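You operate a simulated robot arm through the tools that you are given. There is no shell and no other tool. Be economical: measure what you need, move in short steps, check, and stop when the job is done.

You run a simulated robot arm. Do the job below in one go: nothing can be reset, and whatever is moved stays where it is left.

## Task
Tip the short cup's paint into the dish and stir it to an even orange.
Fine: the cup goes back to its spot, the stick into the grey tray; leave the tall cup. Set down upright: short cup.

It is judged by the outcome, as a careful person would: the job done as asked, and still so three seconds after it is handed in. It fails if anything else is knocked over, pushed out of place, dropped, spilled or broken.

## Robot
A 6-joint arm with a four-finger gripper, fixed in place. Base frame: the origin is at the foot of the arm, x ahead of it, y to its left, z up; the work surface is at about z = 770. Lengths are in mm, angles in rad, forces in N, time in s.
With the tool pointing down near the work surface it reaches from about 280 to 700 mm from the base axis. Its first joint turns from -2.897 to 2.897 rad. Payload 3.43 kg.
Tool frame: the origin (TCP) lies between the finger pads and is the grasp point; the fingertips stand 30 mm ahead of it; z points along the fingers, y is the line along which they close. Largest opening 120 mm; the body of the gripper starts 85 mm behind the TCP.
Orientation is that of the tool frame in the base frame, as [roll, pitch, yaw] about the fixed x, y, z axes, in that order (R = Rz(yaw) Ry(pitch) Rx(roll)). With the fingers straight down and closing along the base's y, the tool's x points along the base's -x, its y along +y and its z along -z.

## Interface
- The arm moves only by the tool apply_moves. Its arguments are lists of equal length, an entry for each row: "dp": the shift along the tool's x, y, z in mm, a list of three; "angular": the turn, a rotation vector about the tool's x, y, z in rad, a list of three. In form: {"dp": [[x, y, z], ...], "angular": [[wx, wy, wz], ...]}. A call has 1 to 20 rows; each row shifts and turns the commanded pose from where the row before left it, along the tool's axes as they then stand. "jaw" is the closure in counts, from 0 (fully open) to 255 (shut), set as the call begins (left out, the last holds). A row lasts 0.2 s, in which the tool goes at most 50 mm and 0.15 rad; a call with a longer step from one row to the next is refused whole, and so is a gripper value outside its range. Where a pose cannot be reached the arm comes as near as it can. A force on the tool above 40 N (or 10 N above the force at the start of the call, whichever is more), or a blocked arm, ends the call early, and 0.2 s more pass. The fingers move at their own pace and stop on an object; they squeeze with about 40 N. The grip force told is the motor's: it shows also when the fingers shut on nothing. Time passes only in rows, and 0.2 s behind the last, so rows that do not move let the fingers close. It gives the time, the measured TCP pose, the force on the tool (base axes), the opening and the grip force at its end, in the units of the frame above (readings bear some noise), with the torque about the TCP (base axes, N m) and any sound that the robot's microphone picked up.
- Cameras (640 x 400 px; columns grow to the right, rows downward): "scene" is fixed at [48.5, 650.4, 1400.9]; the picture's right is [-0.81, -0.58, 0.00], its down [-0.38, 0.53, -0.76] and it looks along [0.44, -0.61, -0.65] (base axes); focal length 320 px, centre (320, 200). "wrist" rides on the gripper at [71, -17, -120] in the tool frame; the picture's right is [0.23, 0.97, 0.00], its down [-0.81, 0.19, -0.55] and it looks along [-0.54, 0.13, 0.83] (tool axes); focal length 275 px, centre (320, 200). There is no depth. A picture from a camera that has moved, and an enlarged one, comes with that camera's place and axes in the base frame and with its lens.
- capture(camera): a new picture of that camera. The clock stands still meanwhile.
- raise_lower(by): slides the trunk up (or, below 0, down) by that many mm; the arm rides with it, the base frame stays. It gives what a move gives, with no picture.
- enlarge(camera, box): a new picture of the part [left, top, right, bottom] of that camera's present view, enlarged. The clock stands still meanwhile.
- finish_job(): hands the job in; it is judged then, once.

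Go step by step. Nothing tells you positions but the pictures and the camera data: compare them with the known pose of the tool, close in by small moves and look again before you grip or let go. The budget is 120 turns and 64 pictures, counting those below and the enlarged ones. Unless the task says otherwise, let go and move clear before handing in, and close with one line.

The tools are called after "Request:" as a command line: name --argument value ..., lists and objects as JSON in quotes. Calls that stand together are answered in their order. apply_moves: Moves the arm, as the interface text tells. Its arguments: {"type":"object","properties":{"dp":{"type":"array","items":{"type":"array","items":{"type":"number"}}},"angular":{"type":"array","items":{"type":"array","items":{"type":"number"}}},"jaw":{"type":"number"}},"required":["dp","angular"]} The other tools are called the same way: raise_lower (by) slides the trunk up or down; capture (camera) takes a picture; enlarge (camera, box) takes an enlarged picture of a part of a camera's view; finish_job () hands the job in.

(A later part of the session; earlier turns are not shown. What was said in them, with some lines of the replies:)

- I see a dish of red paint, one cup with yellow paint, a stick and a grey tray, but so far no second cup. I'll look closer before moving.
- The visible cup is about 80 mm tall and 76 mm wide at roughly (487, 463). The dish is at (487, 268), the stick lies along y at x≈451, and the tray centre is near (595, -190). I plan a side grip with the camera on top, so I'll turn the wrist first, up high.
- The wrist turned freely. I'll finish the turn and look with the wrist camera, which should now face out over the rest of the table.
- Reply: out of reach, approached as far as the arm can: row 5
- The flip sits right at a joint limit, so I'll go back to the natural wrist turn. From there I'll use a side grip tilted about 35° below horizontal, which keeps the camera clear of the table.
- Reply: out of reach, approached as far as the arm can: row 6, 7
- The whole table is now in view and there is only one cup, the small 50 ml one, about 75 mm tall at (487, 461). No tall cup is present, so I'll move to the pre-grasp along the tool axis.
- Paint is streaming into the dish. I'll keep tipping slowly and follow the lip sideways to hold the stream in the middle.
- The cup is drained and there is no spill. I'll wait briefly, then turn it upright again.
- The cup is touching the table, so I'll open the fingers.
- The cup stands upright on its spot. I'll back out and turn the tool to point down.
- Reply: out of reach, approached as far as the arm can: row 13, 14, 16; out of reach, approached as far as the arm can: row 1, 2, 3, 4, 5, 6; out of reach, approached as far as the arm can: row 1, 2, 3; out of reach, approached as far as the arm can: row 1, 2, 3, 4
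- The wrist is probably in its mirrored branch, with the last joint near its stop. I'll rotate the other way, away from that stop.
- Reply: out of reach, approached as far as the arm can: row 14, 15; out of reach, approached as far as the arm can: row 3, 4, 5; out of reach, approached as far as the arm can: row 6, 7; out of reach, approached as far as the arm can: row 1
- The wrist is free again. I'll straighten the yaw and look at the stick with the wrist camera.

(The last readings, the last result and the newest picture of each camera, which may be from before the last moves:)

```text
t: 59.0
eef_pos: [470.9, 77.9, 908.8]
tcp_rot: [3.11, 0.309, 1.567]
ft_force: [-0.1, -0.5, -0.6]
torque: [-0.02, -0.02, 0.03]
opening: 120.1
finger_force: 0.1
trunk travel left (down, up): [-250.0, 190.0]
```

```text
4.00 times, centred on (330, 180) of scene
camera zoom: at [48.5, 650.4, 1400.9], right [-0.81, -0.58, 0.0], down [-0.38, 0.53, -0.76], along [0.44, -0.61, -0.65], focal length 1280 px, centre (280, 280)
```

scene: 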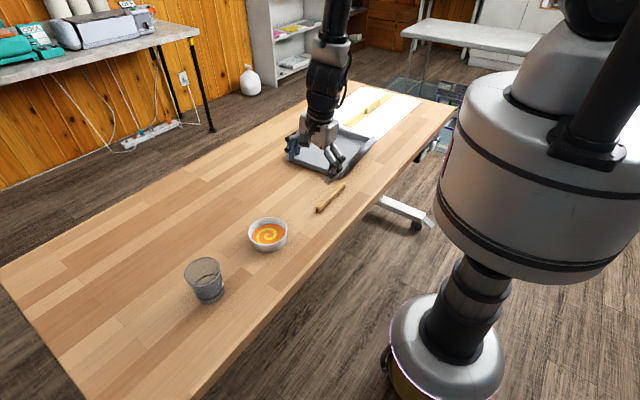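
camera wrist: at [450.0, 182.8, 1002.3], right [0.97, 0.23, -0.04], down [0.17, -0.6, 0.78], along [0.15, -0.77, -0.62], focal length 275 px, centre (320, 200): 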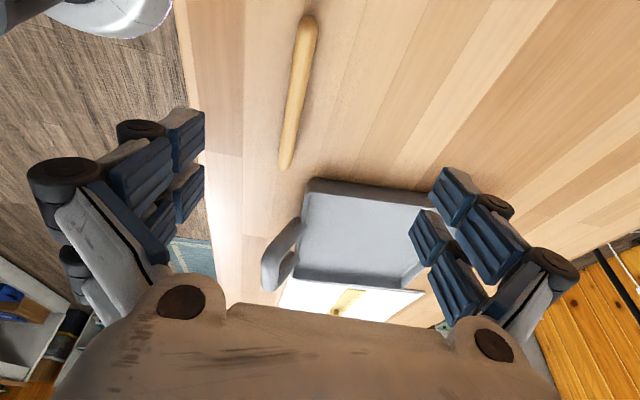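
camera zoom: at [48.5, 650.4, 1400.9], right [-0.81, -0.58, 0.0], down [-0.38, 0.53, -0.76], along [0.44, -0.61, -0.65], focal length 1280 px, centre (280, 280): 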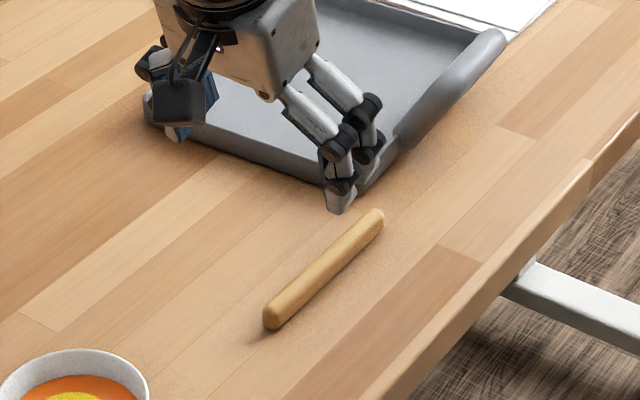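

Request:
apply_moves --dp '[[0, 0, 0], [8.6, -7.3, 25], [8.6, -7.3, 25], [8.6, -7.3, 25], [0, 0, 0]]' --angular '[[0.03, 0.1, -0.03], [0, 0, 0], [0, 0, 0], [0, 0, 0], [0, 0, 0]]' --jaw 150

Request:
capture --camera "wrist"

Request:
enlarge --camera "scene" --box '[280, 150, 380, 230]'

```text
t: 60.1
eef_pos: [447.6, 88.1, 828.2]
tcp_rot: [-3.135, 0.21, 1.6]
ft_force: [0.1, 0.6, 0.2]
torque: [-0.03, -0.01, -0.03]
opening: 49.1
finger_force: 0.1
trunk travel left (down, up): [-250.0, 190.0]
```

```text
28 pictures are left
camera wrist: at [428.2, 183.0, 934.1], right [0.97, 0.25, -0.05], down [0.22, -0.67, 0.71], along [0.14, -0.7, -0.7], focal length 275 px, centre (320, 200)
```

wrist: 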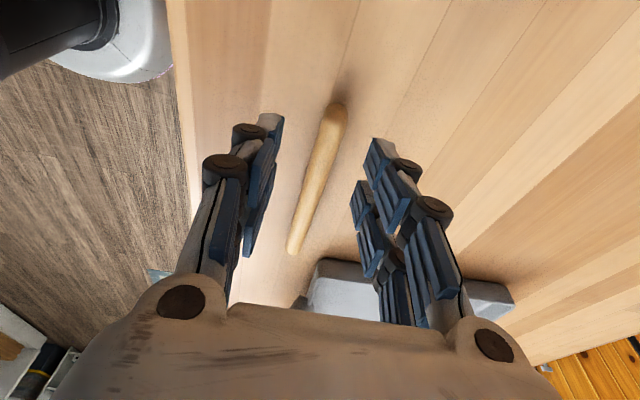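

```text
5.00 times, centred on (330, 190) of scene
camera zoom: at [48.5, 650.4, 1400.9], right [-0.81, -0.58, 0.0], down [-0.38, 0.53, -0.76], along [0.44, -0.61, -0.65], focal length 1600 px, centre (270, 250)
```

zoom: 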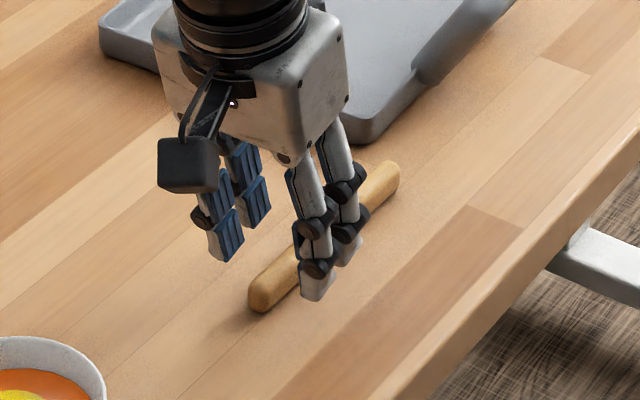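

Request:
apply_moves --dp '[[1.05, 0, 4.9], [1.05, 0, 4.9], [1.05, 0, 4.9], [1.05, 0, 4.9], [0.8, 0, 3.7], [0, 0, 0]]' --angular '[[0, 0, 0], [0, 0, 0], [0, 0, 0], [0, 0, 0], [0, 0, 0], [0, 0, 0]]'

```text
t: 61.5
eef_pos: [447.1, 87.2, 806.4]
tcp_rot: [-3.136, 0.211, 1.6]
ft_force: [-0.5, -0.1, 0.6]
torque: [-0.02, 0.02, -0.03]
opening: 49.7
finger_force: 0.0
trunk travel left (down, up): [-250.0, 190.0]
```

Request:
apply_moves --dp '[[0.2, 1, 1], [0.2, 0.5, 1], [0.2, 0, 1], [0, 0, 0]]' --angular '[[0, 0, 0], [0, 0, 0], [0, 0, 0], [0, 0, 0]]'

```text
t: 62.5
eef_pos: [449.6, 86.2, 803.4]
tcp_rot: [-3.137, 0.211, 1.601]
ft_force: [0.4, -0.7, 7.4]
torque: [0.08, -0.16, -0.04]
opening: 50.1
finger_force: 0.9
trunk travel left (down, up): [-250.0, 190.0]
```

Fingertips touch the table, so I'll ease off slightly and close on the stick.

Request:
apply_moves --dp '[[-0.2, 0, -1.0], [0, 0, 0], [0, 0, 0], [0, 0, 0], [0, 0, 0], [0, 0, 0]]' --angular '[[0, 0, 0], [0, 0, 0], [0, 0, 0], [0, 0, 0], [0, 0, 0], [0, 0, 0]]' --jaw 255

Request:
capture --camera "wrist"

```text
t: 64.0
eef_pos: [448.8, 87.1, 804.9]
tcp_rot: [-3.136, 0.213, 1.6]
ft_force: [1.0, 0.8, 0.3]
torque: [0.02, 0.01, 0.04]
opening: 14.0
finger_force: 40.6
trunk travel left (down, up): [-250.0, 190.0]
```

```text
26 pictures are left
camera wrist: at [430.3, 182.1, 908.1], right [0.97, 0.25, -0.06], down [0.22, -0.67, 0.71], along [0.14, -0.7, -0.7], focal length 275 px, centre (320, 200)
```

wrist: 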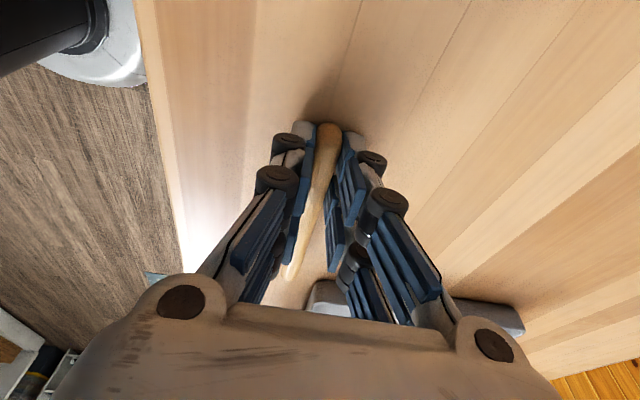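

Gripped: the opening of 14 mm matches the stick. Next I'll lift it and swing it toward vertical with the long end down.

Request:
apply_moves --dp '[[-3.2, 0, -14.7], [-6.3, 0, -29.3], [-6.3, 0, -29.3], [-6.3, 0, -29.3], [-6.3, 0, -29.3], [-6.3, 0, -29.3], [0, 0, 0], [0, 0, 0], [0, 0, 0], [0, 0, 0], [0, 0, 0]]' --angular '[[0, 0, 0], [0, 0, 0], [0, 0, 0], [0, 0, 0], [0, 0, 0], [0, 0, 0], [0, 0.12, 0], [0, 0.12, 0], [0, 0.12, 0], [0, 0.12, 0], [0, 0, 0]]'

Request:
capture --camera "scene"

```text
t: 66.3
eef_pos: [449.3, 86.4, 967.8]
tcp_rot: [-3.134, -0.271, 1.597]
ft_force: [-0.1, 0.4, 0.2]
torque: [-0.04, 0.04, 0.02]
opening: 14.0
finger_force: 40.6
trunk travel left (down, up): [-250.0, 190.0]
```

```text
25 pictures are left
```

scene: 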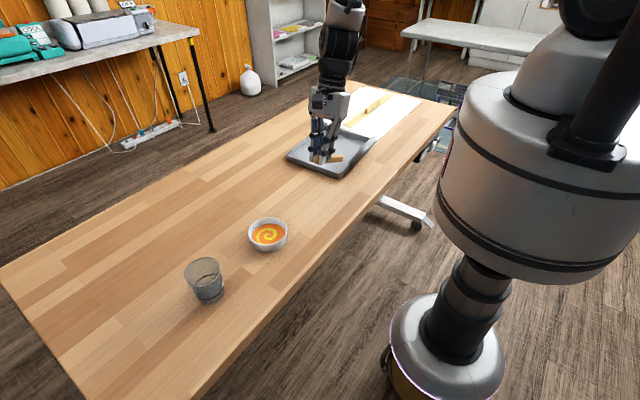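

Passing through vertical worked and the grip is steady. I'll continue rotating toward a horizontal tool.

Request:
apply_moves --dp '[[0, 0, 0], [0, 0, 0], [0, 0, 0], [0, 0, 0], [0, 0, 0], [0, 0, 0], [0, 0, 0], [0, 0, 0], [0, 0, 0]]' --angular '[[0, 0.136, 0], [0, 0.136, 0], [0, 0.136, 0], [0, 0.136, 0], [0, 0.136, 0], [0, 0.136, 0], [0, 0.136, 0], [0, 0.136, 0], [0, 0, 0]]'

Request:
capture --camera "scene"

```text
t: 68.3
eef_pos: [448.0, 86.8, 968.6]
tcp_rot: [-3.109, -1.359, 1.567]
ft_force: [0.3, 0.5, -0.1]
torque: [-0.02, 0.0, 0.0]
opening: 13.7
finger_force: 40.2
trunk travel left (down, up): [-250.0, 190.0]
```

```text
24 pictures are left
```

scene: 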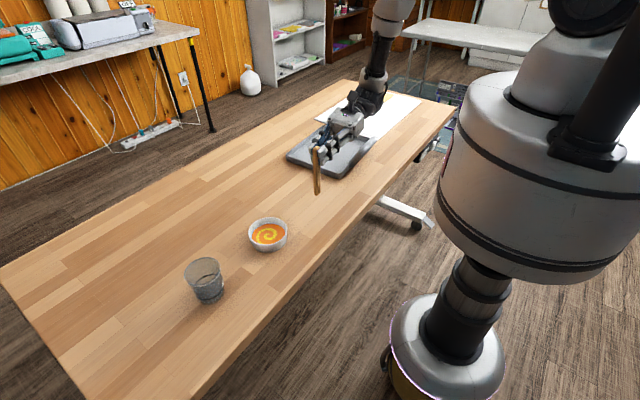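

Request:
apply_moves --dp '[[6.4, 8.6, 29.9], [6.4, 8.6, 29.9], [6.4, 8.6, 29.9], [6.4, 8.6, 29.9], [6.4, 8.6, 29.9], [0, 0, 0]]' --angular '[[0, 0, 0], [0, 0, 0], [0, 0, 0], [0, 0, 0], [0, 0, 0], [0, 0, 0]]'

Request:
capture --camera "wrist"

Request:
enlarge --camera "scene" --box '[200, 140, 360, 260]'

```text
t: 69.8
eef_pos: [487.3, 243.1, 968.8]
tcp_rot: [-3.109, -1.357, 1.567]
ft_force: [0.0, -0.2, 0.0]
torque: [0.03, 0.02, 0.04]
opening: 13.8
finger_force: 40.5
trunk travel left (down, up): [-250.0, 190.0]
```

```text
23 pictures are left
camera wrist: at [474.4, 138.9, 1065.4], right [0.97, 0.08, 0.22], down [0.21, -0.71, -0.68], along [0.1, 0.7, -0.7], focal length 275 px, centre (320, 200)
```

wrist: 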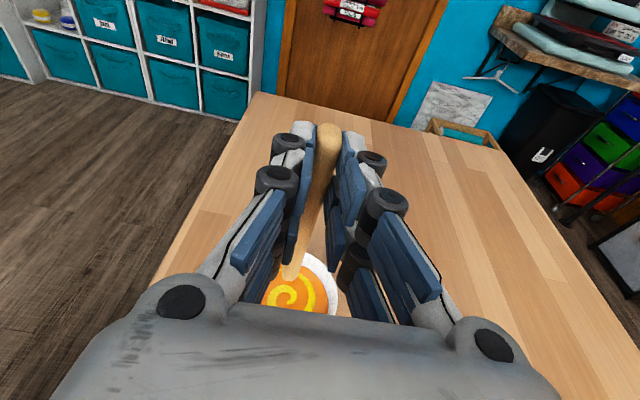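

```text
3.33 times, centred on (280, 200) of scene
camera zoom: at [48.5, 650.4, 1400.9], right [-0.81, -0.58, 0.0], down [-0.38, 0.53, -0.76], along [0.44, -0.61, -0.65], focal length 1067 px, centre (453, 200)
```

zoom: 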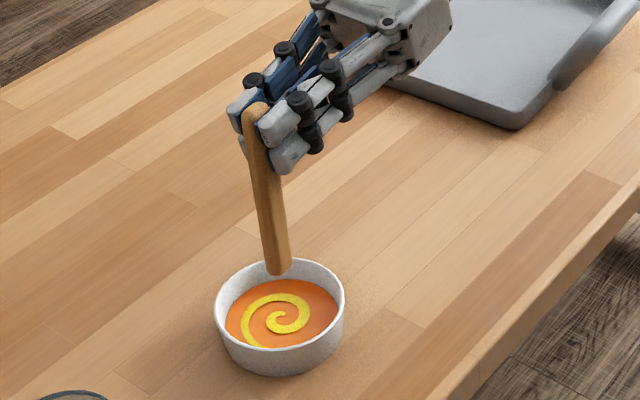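

Request:
apply_moves --dp '[[-0.4, 5.5, -2], [-12.2, 0, 2.6], [-12.2, 0, 2.6], [-12.2, 0, 2.6], [-9.8, 0, 2.1], [0, 0, 0]]' --angular '[[0, 0, 0], [0, 0, 0], [0, 0, 0], [0, 0, 0], [0, 0, 0], [0, 0, 0]]'

Request:
enlarge --camera "scene" --box '[220, 190, 320, 270]'

```text
t: 71.2
eef_pos: [492.9, 239.6, 921.0]
tcp_rot: [-3.108, -1.356, 1.566]
ft_force: [0.2, 0.1, -0.6]
torque: [0.03, -0.01, -0.01]
opening: 14.1
finger_force: 39.5
trunk travel left (down, up): [-250.0, 190.0]
```

```text
5.00 times, centred on (270, 230) of scene
camera zoom: at [48.5, 650.4, 1400.9], right [-0.81, -0.58, 0.0], down [-0.38, 0.53, -0.76], along [0.44, -0.61, -0.65], focal length 1600 px, centre (570, 50)
```

zoom: 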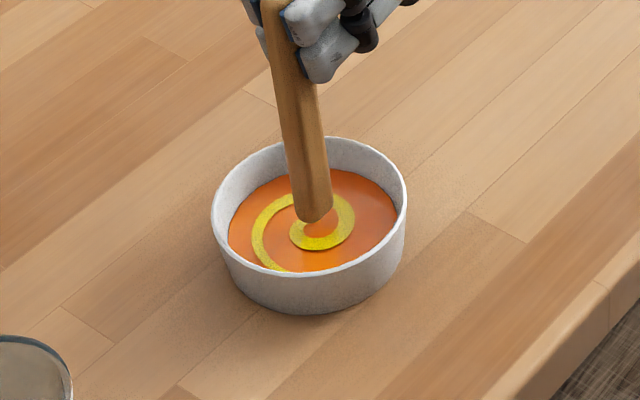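

The tip is about at the paint surface, on centre. I'll lower it gently into the paint.

Request:
apply_moves --dp '[[-2.9, 0, 0.6], [-2.9, 0, 0.6], [-2.0, 0, 0.4], [-2.0, 0, 0.4], [0, 0, 0]]' --angular '[[0, 0, 0], [0, 0, 0], [0, 0, 0], [0, 0, 0], [0, 0, 0]]'

Request:
enlarge --camera "scene" --box '[220, 190, 320, 270]'

```text
t: 72.3
eef_pos: [493.1, 240.3, 910.8]
tcp_rot: [-3.11, -1.357, 1.565]
ft_force: [-0.6, -0.7, -1.1]
torque: [-0.01, -0.03, -0.02]
opening: 13.9
finger_force: 40.7
trunk travel left (down, up): [-250.0, 190.0]
```

```text
5.00 times, centred on (270, 230) of scene
camera zoom: at [48.5, 650.4, 1400.9], right [-0.81, -0.58, 0.0], down [-0.38, 0.53, -0.76], along [0.44, -0.61, -0.65], focal length 1600 px, centre (570, 50)
```

zoom: 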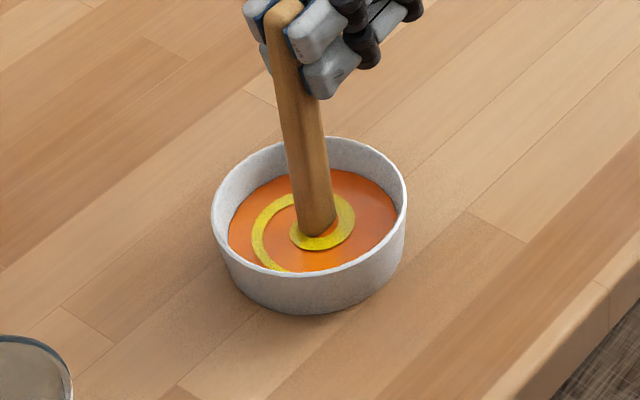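

Request:
apply_moves --dp '[[-2.9, 0, 0.6], [0, 9, 0], [0, 9, 0], [2.1, -2.68, 9.78], [1.54, -7.32, 7.16], [0.56, -10, 2.62], [-0.56, -10, -2.62], [-1.54, -7.32, -7.16], [-2.1, -2.68, -9.78], [-2.1, 2.68, -9.78], [-1.54, 7.32, -7.16], [-0.56, 10, -2.62], [0.56, 10, 2.62], [1.54, 7.32, 7.16], [2.1, 2.68, 9.78]]' --angular '[[0, 0, 0], [0, 0, 0], [0, 0, 0], [0, 0, 0], [0, 0, 0], [0, 0, 0], [0, 0, 0], [0, 0, 0], [0, 0, 0], [0, 0, 0], [0, 0, 0], [0, 0, 0], [0, 0, 0], [0, 0, 0], [0, 0, 0]]'

Request:
enlarge --camera "scene" --box '[220, 190, 320, 270]'

```text
t: 75.5
eef_pos: [511.4, 241.0, 906.6]
tcp_rot: [-3.106, -1.356, 1.565]
ft_force: [-0.7, -0.1, 0.0]
torque: [-0.01, -0.02, 0.01]
opening: 13.8
finger_force: 40.2
trunk travel left (down, up): [-250.0, 190.0]
```

```text
5.00 times, centred on (270, 230) of scene
camera zoom: at [48.5, 650.4, 1400.9], right [-0.81, -0.58, 0.0], down [-0.38, 0.53, -0.76], along [0.44, -0.61, -0.65], focal length 1600 px, centre (570, 50)
```

zoom: 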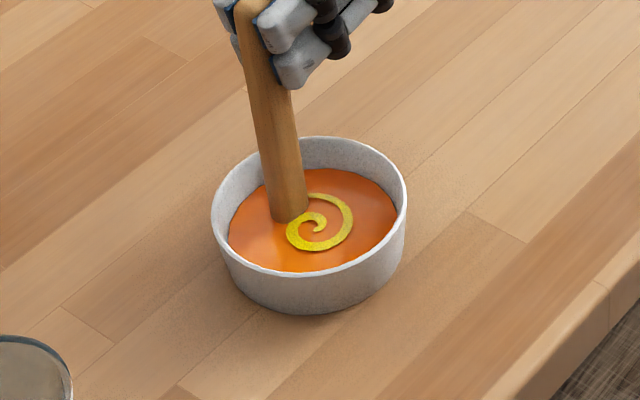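

Request:
apply_moves --dp '[[2.1, -2.68, 9.78], [1.54, -7.32, 7.16], [0.56, -10, 2.62], [-0.56, -10, -2.62], [-1.54, -7.32, -7.16], [-2.1, -2.68, -9.78], [-2.1, 2.68, -9.78], [-1.54, 7.32, -7.16], [-0.56, 10, -2.62], [0.56, 10, 2.62], [1.54, 7.32, 7.16], [2.1, 2.68, 9.78]]' --angular '[[0, 0, 0], [0, 0, 0], [0, 0, 0], [0, 0, 0], [0, 0, 0], [0, 0, 0], [0, 0, 0], [0, 0, 0], [0, 0, 0], [0, 0, 0], [0, 0, 0], [0, 0, 0]]'

Request:
apply_moves --dp '[[2.1, -2.68, 9.78], [1.54, -7.32, 7.16], [0.56, -10, 2.62], [-0.56, -10, -2.62], [-1.54, -7.32, -7.16], [-2.1, -2.68, -9.78], [-2.1, 2.68, -9.78], [-1.54, 7.32, -7.16], [-0.56, 10, -2.62], [0.56, 10, 2.62], [1.54, 7.32, 7.16], [2.1, 2.68, 9.78]]' --angular '[[0, 0, 0], [0, 0, 0], [0, 0, 0], [0, 0, 0], [0, 0, 0], [0, 0, 0], [0, 0, 0], [0, 0, 0], [0, 0, 0], [0, 0, 0], [0, 0, 0], [0, 0, 0]]'

Request:
enlarge --camera "scene" --box '[220, 190, 320, 270]'

```text
t: 78.2
eef_pos: [511.5, 239.1, 907.7]
tcp_rot: [-3.106, -1.357, 1.566]
ft_force: [0.0, 0.9, -0.1]
torque: [0.02, 0.0, -0.01]
opening: 13.8
finger_force: 39.8
trunk travel left (down, up): [-250.0, 190.0]
```

```text
t: 80.8
eef_pos: [511.0, 238.8, 907.9]
tcp_rot: [-3.106, -1.355, 1.565]
ft_force: [0.5, 0.1, 0.4]
torque: [0.0, 0.0, -0.03]
opening: 14.0
finger_force: 40.1
trunk travel left (down, up): [-250.0, 190.0]
```

```text
5.00 times, centred on (270, 230) of scene
camera zoom: at [48.5, 650.4, 1400.9], right [-0.81, -0.58, 0.0], down [-0.38, 0.53, -0.76], along [0.44, -0.61, -0.65], focal length 1600 px, centre (570, 50)
```

zoom: 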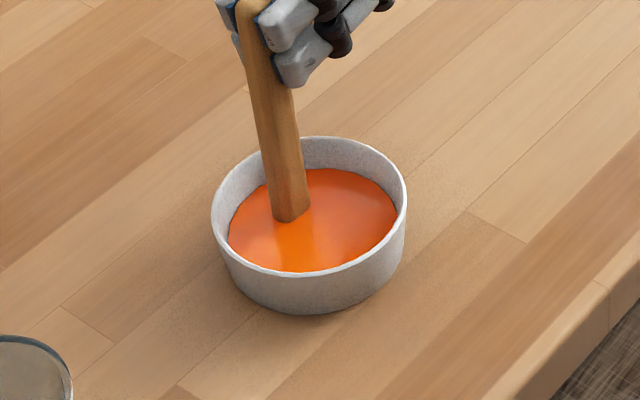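

It looks even now. I'll do one more turn for safety, return to the centre, raise the stick slowly and let it drip over the dish.

Request:
apply_moves --dp '[[2.1, -2.68, 9.78], [1.54, -7.32, 7.16], [0.56, -10, 2.62], [-0.56, -10, -2.62], [-1.54, -7.32, -7.16], [-2.1, -2.68, -9.78], [-2.1, 2.68, -9.78], [-1.54, 7.32, -7.16], [-0.56, 10, -2.62], [0.56, 10, 2.62], [1.54, 7.32, 7.16], [2.1, 2.68, 9.78], [0, -9, 0], [0, -9, 0], [4.9, 0, -1.05], [4.9, 0, -1.05], [9.8, 0, -2.1], [9.8, 0, -2.1]]' --angular '[[0, 0, 0], [0, 0, 0], [0, 0, 0], [0, 0, 0], [0, 0, 0], [0, 0, 0], [0, 0, 0], [0, 0, 0], [0, 0, 0], [0, 0, 0], [0, 0, 0], [0, 0, 0], [0, 0, 0], [0, 0, 0], [0, 0, 0], [0, 0, 0], [0, 0, 0], [0, 0, 0]]'

Request:
apply_moves --dp '[[0, 0, 0], [0, 0, 0], [0, 0, 0], [0, 0, 0], [0, 0, 0], [0, 0, 0], [0, 0, 0], [0, 0, 0], [0, 0, 0], [0, 0, 0]]' --angular '[[0, 0, 0], [0, 0, 0], [0, 0, 0], [0, 0, 0], [0, 0, 0], [0, 0, 0], [0, 0, 0], [0, 0, 0], [0, 0, 0], [0, 0, 0]]'

Request:
enlarge --camera "scene" --box '[220, 190, 320, 270]'

```text
t: 84.5
eef_pos: [494.8, 238.4, 937.6]
tcp_rot: [-3.11, -1.356, 1.568]
ft_force: [-0.3, 0.0, -0.5]
torque: [-0.01, 0.03, -0.02]
opening: 13.8
finger_force: 40.5
trunk travel left (down, up): [-250.0, 190.0]
```

```text
t: 86.8
eef_pos: [494.7, 239.9, 937.9]
tcp_rot: [-3.109, -1.357, 1.569]
ft_force: [-0.1, -0.1, -0.4]
torque: [-0.02, 0.0, -0.01]
opening: 14.0
finger_force: 40.2
trunk travel left (down, up): [-250.0, 190.0]
```

```text
5.00 times, centred on (270, 230) of scene
camera zoom: at [48.5, 650.4, 1400.9], right [-0.81, -0.58, 0.0], down [-0.38, 0.53, -0.76], along [0.44, -0.61, -0.65], focal length 1600 px, centre (570, 50)
```

zoom: 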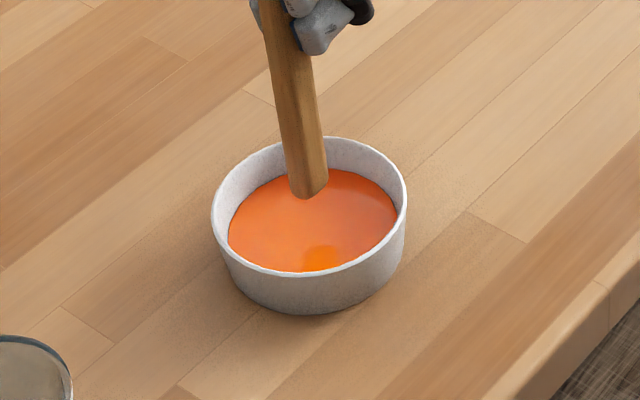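

Even orange, and the stick isn't dripping. I'll lift it, move away and rotate it back to horizontal.

Request:
apply_moves --dp '[[24.5, 0, -5.3], [24.5, 0, -5.3], [24.5, 0, -5.3], [-6.3, 4.2, -29.3], [-6.3, 4.2, -29.3], [-6.3, 4.2, -29.3], [-6.3, 4.2, -29.3], [-6.3, 4.2, -29.3], [-6.3, 4.2, -29.3], [0, 0, 0]]' --angular '[[0, 0, 0], [0, 0, 0], [0, 0, 0], [0, 0, 0], [0, 0, 0], [0, 0, 0], [0, 0, 0], [0, 0, 0], [0, 0, 0], [0, 0, 0]]'

Request:
apply_moves --dp '[[0, 0, 0], [0, 0, 0], [0, 0, 0], [0, 0, 0], [0, 0, 0], [0, 0, 0], [0, 0, 0], [0, 0, 0], [0, 0, 0], [0, 0, 0], [0, 0, 0], [0, 0, 0], [0, 0, 0]]' --angular '[[0, -0.131, 0], [0, -0.131, 0], [0, -0.131, 0], [0, -0.131, 0], [0, -0.131, 0], [0, -0.131, 0], [0, -0.131, 0], [0, -0.131, 0], [0, -0.131, 0], [0, -0.131, 0], [0, -0.131, 0], [0, -0.131, 0], [0, 0, 0]]'

Request:
capture --camera "scene"

```text
t: 89.0
eef_pos: [525.3, 59.0, 1011.4]
tcp_rot: [-3.105, -1.357, 1.566]
ft_force: [0.1, -0.8, 0.2]
torque: [0.0, -0.01, -0.02]
opening: 13.9
finger_force: 40.3
trunk travel left (down, up): [-250.0, 190.0]
```

```text
t: 91.8
eef_pos: [524.9, 59.5, 1011.2]
tcp_rot: [-3.134, 0.217, 1.6]
ft_force: [0.1, -0.3, 0.3]
torque: [0.03, 0.0, -0.02]
opening: 13.6
finger_force: 39.9
trunk travel left (down, up): [-250.0, 190.0]
```

```text
16 pictures are left
```

scene: 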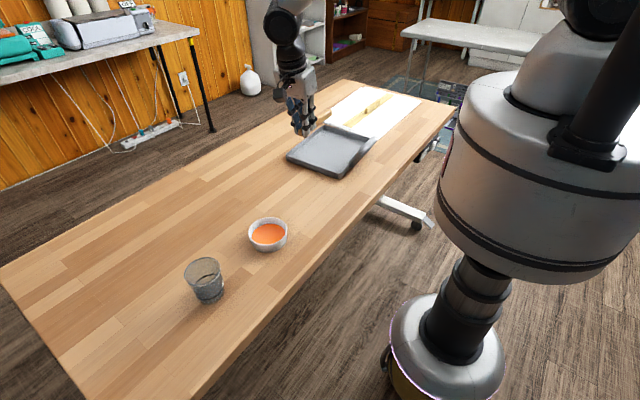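

Request:
apply_moves --dp '[[-27.3, 10.7, 24.9], [-27.3, 10.7, 24.9], [-27.3, 10.7, 24.9], [-27.3, 10.7, 24.9], [-27.3, 10.7, 24.9], [-27.3, 10.7, 24.9], [0, 0, 0]]' --angular '[[0, 0, 0], [0, 0, 0], [0, 0, 0], [0, 0, 0], [0, 0, 0], [0, 0, 0], [0, 0, 0]]'

Request:
enlarge --camera "scene" --box '[260, 80, 420, 200]'

Request:
capture --camera "wrist"

```text
t: 93.3
eef_pos: [594.2, -130.7, 901.7]
tcp_rot: [-3.137, 0.217, 1.601]
ft_force: [-0.9, 1.0, 0.0]
torque: [-0.03, 0.05, -0.03]
opening: 13.8
finger_force: 40.1
trunk travel left (down, up): [-250.0, 190.0]
```

```text
3.33 times, centred on (340, 140) of scene
camera zoom: at [48.5, 650.4, 1400.9], right [-0.81, -0.58, 0.0], down [-0.38, 0.53, -0.76], along [0.44, -0.61, -0.65], focal length 1067 px, centre (253, 400)
```

zoom: 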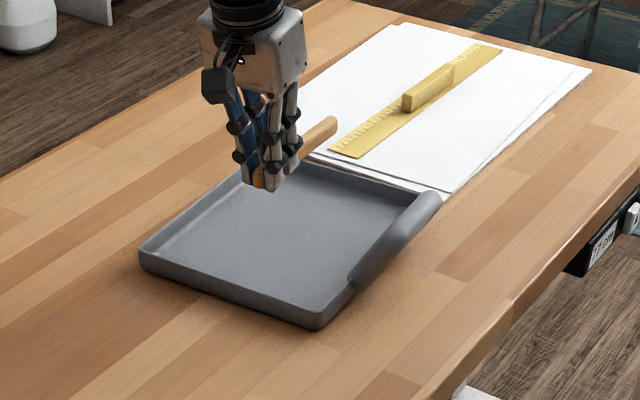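

```text
14 pictures are left
camera wrist: at [574.9, -35.9, 1004.9], right [0.97, 0.25, -0.06], down [0.22, -0.67, 0.71], along [0.14, -0.7, -0.7], focal length 275 px, centre (320, 200)
```

wrist: 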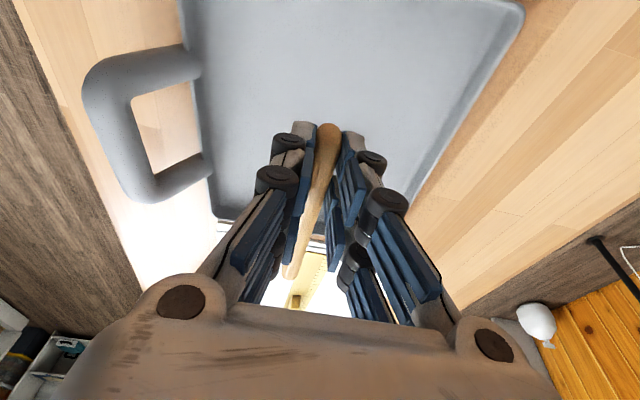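

Request:
apply_moves --dp '[[4.3, 0, 19.5], [4.3, 0, 19.5], [4.3, 0, 19.5], [3.2, 0, 14.7], [1.1, 0, 4.9], [0, 0, 0]]' --angular '[[0, 0, 0], [0, 0, 0], [0, 0, 0], [0, 0, 0], [0, 0, 0], [0, 0, 0]]'

Request:
enlarge --camera "scene" --box '[270, 100, 390, 190]'

```text
t: 94.8
eef_pos: [593.7, -131.0, 821.0]
tcp_rot: [-3.135, 0.216, 1.601]
ft_force: [-0.3, -0.6, -0.9]
torque: [0.0, -0.03, 0.0]
opening: 13.9
finger_force: 40.3
trunk travel left (down, up): [-250.0, 190.0]
```

```text
4.44 times, centred on (330, 145) of scene
camera zoom: at [48.5, 650.4, 1400.9], right [-0.81, -0.58, 0.0], down [-0.38, 0.53, -0.76], along [0.44, -0.61, -0.65], focal length 1423 px, centre (276, 444)
```

zoom: 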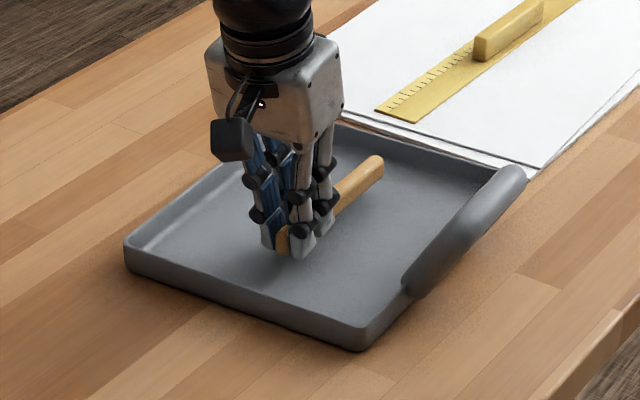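

Stick is well inside the tray. I'll lower in small steps until it touches.

Request:
apply_moves --dp '[[0.43, 0, 1.95], [0.43, 0, 1.95], [0.32, 0, 1.5], [0.2, 0, 1.0], [0.2, 0, 1.0], [0, 0, 0]]' --angular '[[0, 0, 0], [0, 0, 0], [0, 0, 0], [0, 0, 0], [0, 0, 0], [0, 0, 0]]'

```text
t: 96.2
eef_pos: [594.5, -129.9, 815.4]
tcp_rot: [-3.135, 0.217, 1.601]
ft_force: [0.7, 0.1, -0.4]
torque: [0.0, 0.0, 0.02]
opening: 13.9
finger_force: 40.1
trunk travel left (down, up): [-250.0, 190.0]
```

Request:
apply_moves --dp '[[0.2, 0, 1.0], [0.2, 0, 1.0], [0.2, 0, 1.0], [0, 0, 0]]' --angular '[[0, 0, 0], [0, 0, 0], [0, 0, 0], [0, 0, 0]]'

```text
t: 97.2
eef_pos: [592.6, -131.3, 812.2]
tcp_rot: [-3.134, 0.216, 1.602]
ft_force: [0.4, 0.3, -0.3]
torque: [0.04, 0.03, -0.03]
opening: 13.9
finger_force: 40.1
trunk travel left (down, up): [-250.0, 190.0]
```

Request:
apply_moves --dp '[[0.2, 0, 0.8], [0.2, 0, 0.8], [0.2, 0, 0.8], [0, 0, 0]]' --angular '[[0, 0, 0], [0, 0, 0], [0, 0, 0], [0, 0, 0]]'

```text
t: 98.2
eef_pos: [592.8, -130.1, 809.0]
tcp_rot: [-3.135, 0.217, 1.601]
ft_force: [-1.3, 0.4, 1.2]
torque: [0.05, 0.03, 0.01]
opening: 14.1
finger_force: 39.6
trunk travel left (down, up): [-250.0, 190.0]
```

Request:
apply_moves --dp '[[0.15, 0, 0.7], [0.15, 0, 0.7], [0, 0, 0]]' --angular '[[0, 0, 0], [0, 0, 0], [0, 0, 0]]'

```text
t: 99.0
eef_pos: [593.8, -129.6, 809.5]
tcp_rot: [-3.135, 0.217, 1.602]
ft_force: [-3.0, 1.6, 9.5]
torque: [0.29, 0.08, 0.09]
opening: 13.8
finger_force: 40.2
trunk travel left (down, up): [-250.0, 190.0]
```

Contact. I'll ease up a touch, open partway and lift clear.

Request:
apply_moves --dp '[[-0.15, 0, -0.7], [0, 0, 0], [0, 0, 0], [0, 0, 0], [0, 0, 0], [-2.1, 0, -9.8], [-4.3, 0, -19.5], [-6.5, 0, -29.3], [-6.5, 0, -29.3], [-6.5, 0, -29.3], [0, 0, 0]]' --angular '[[0, 0, 0], [0, 0, 0], [0, 0, 0], [0, 0, 0], [0, 0, 0], [0, 0, 0], [0, 0, 0], [0, 0, 0], [0, 0, 0], [0, 0, 0], [0, 0, 0]]' --jaw 150

Request:
capture --camera "scene"

Request:
enlarge --camera "scene" --box '[270, 100, 390, 190]'

Request:
enlarge --camera "scene" --box '[160, 190, 320, 310]'

```text
t: 101.3
eef_pos: [593.0, -130.6, 927.6]
tcp_rot: [-3.133, 0.216, 1.6]
ft_force: [0.6, 1.1, -0.2]
torque: [0.0, -0.02, 0.0]
opening: 49.4
finger_force: 0.0
trunk travel left (down, up): [-250.0, 190.0]
```

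```text
12 pictures are left
```

scene: 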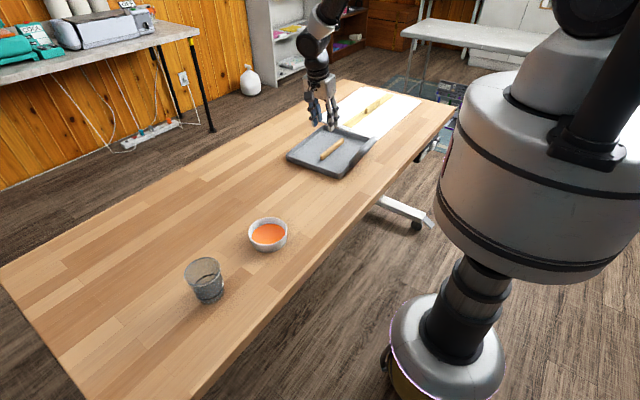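

```text
4.44 times, centred on (330, 145) of scene
camera zoom: at [48.5, 650.4, 1400.9], right [-0.81, -0.58, 0.0], down [-0.38, 0.53, -0.76], along [0.44, -0.61, -0.65], focal length 1423 px, centre (276, 444)
```

zoom: 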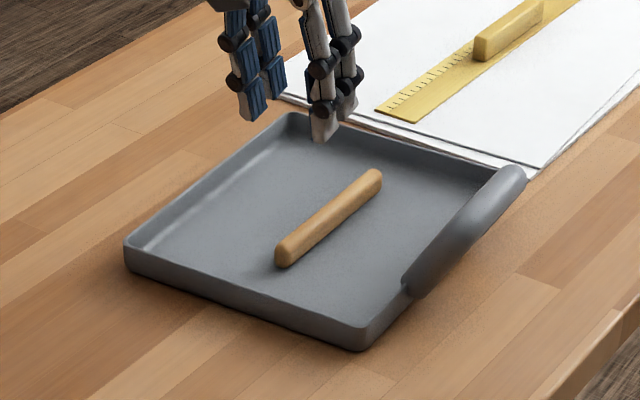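

```text
3.33 times, centred on (240, 250) of scene
camera zoom: at [48.5, 650.4, 1400.9], right [-0.81, -0.58, 0.0], down [-0.38, 0.53, -0.76], along [0.44, -0.61, -0.65], focal length 1067 px, centre (587, 33)
```

zoom: 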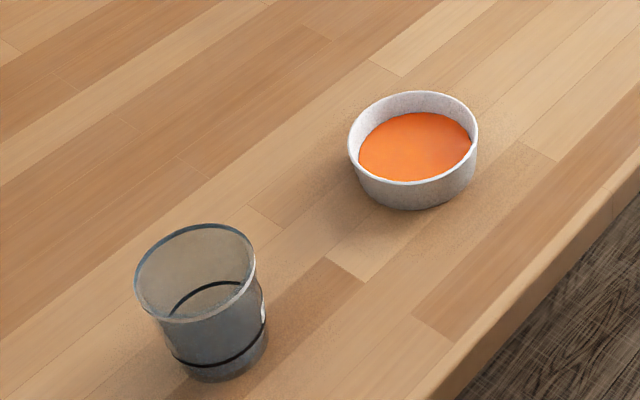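

The dish holds even orange paint, the empty cup stands upright on its spot, and the stick lies in the tray with the gripper clear. I'm handing in.

Request:
finish_job

```text
The job is handed in.
```

The paint is tipped into the dish and stirred to an even orange, the short cup is back upright on its spot, and the stick is in the grey tray. I never saw a tall cup on the table: the only one there was the 50 ml cup, which I took to be the short one.
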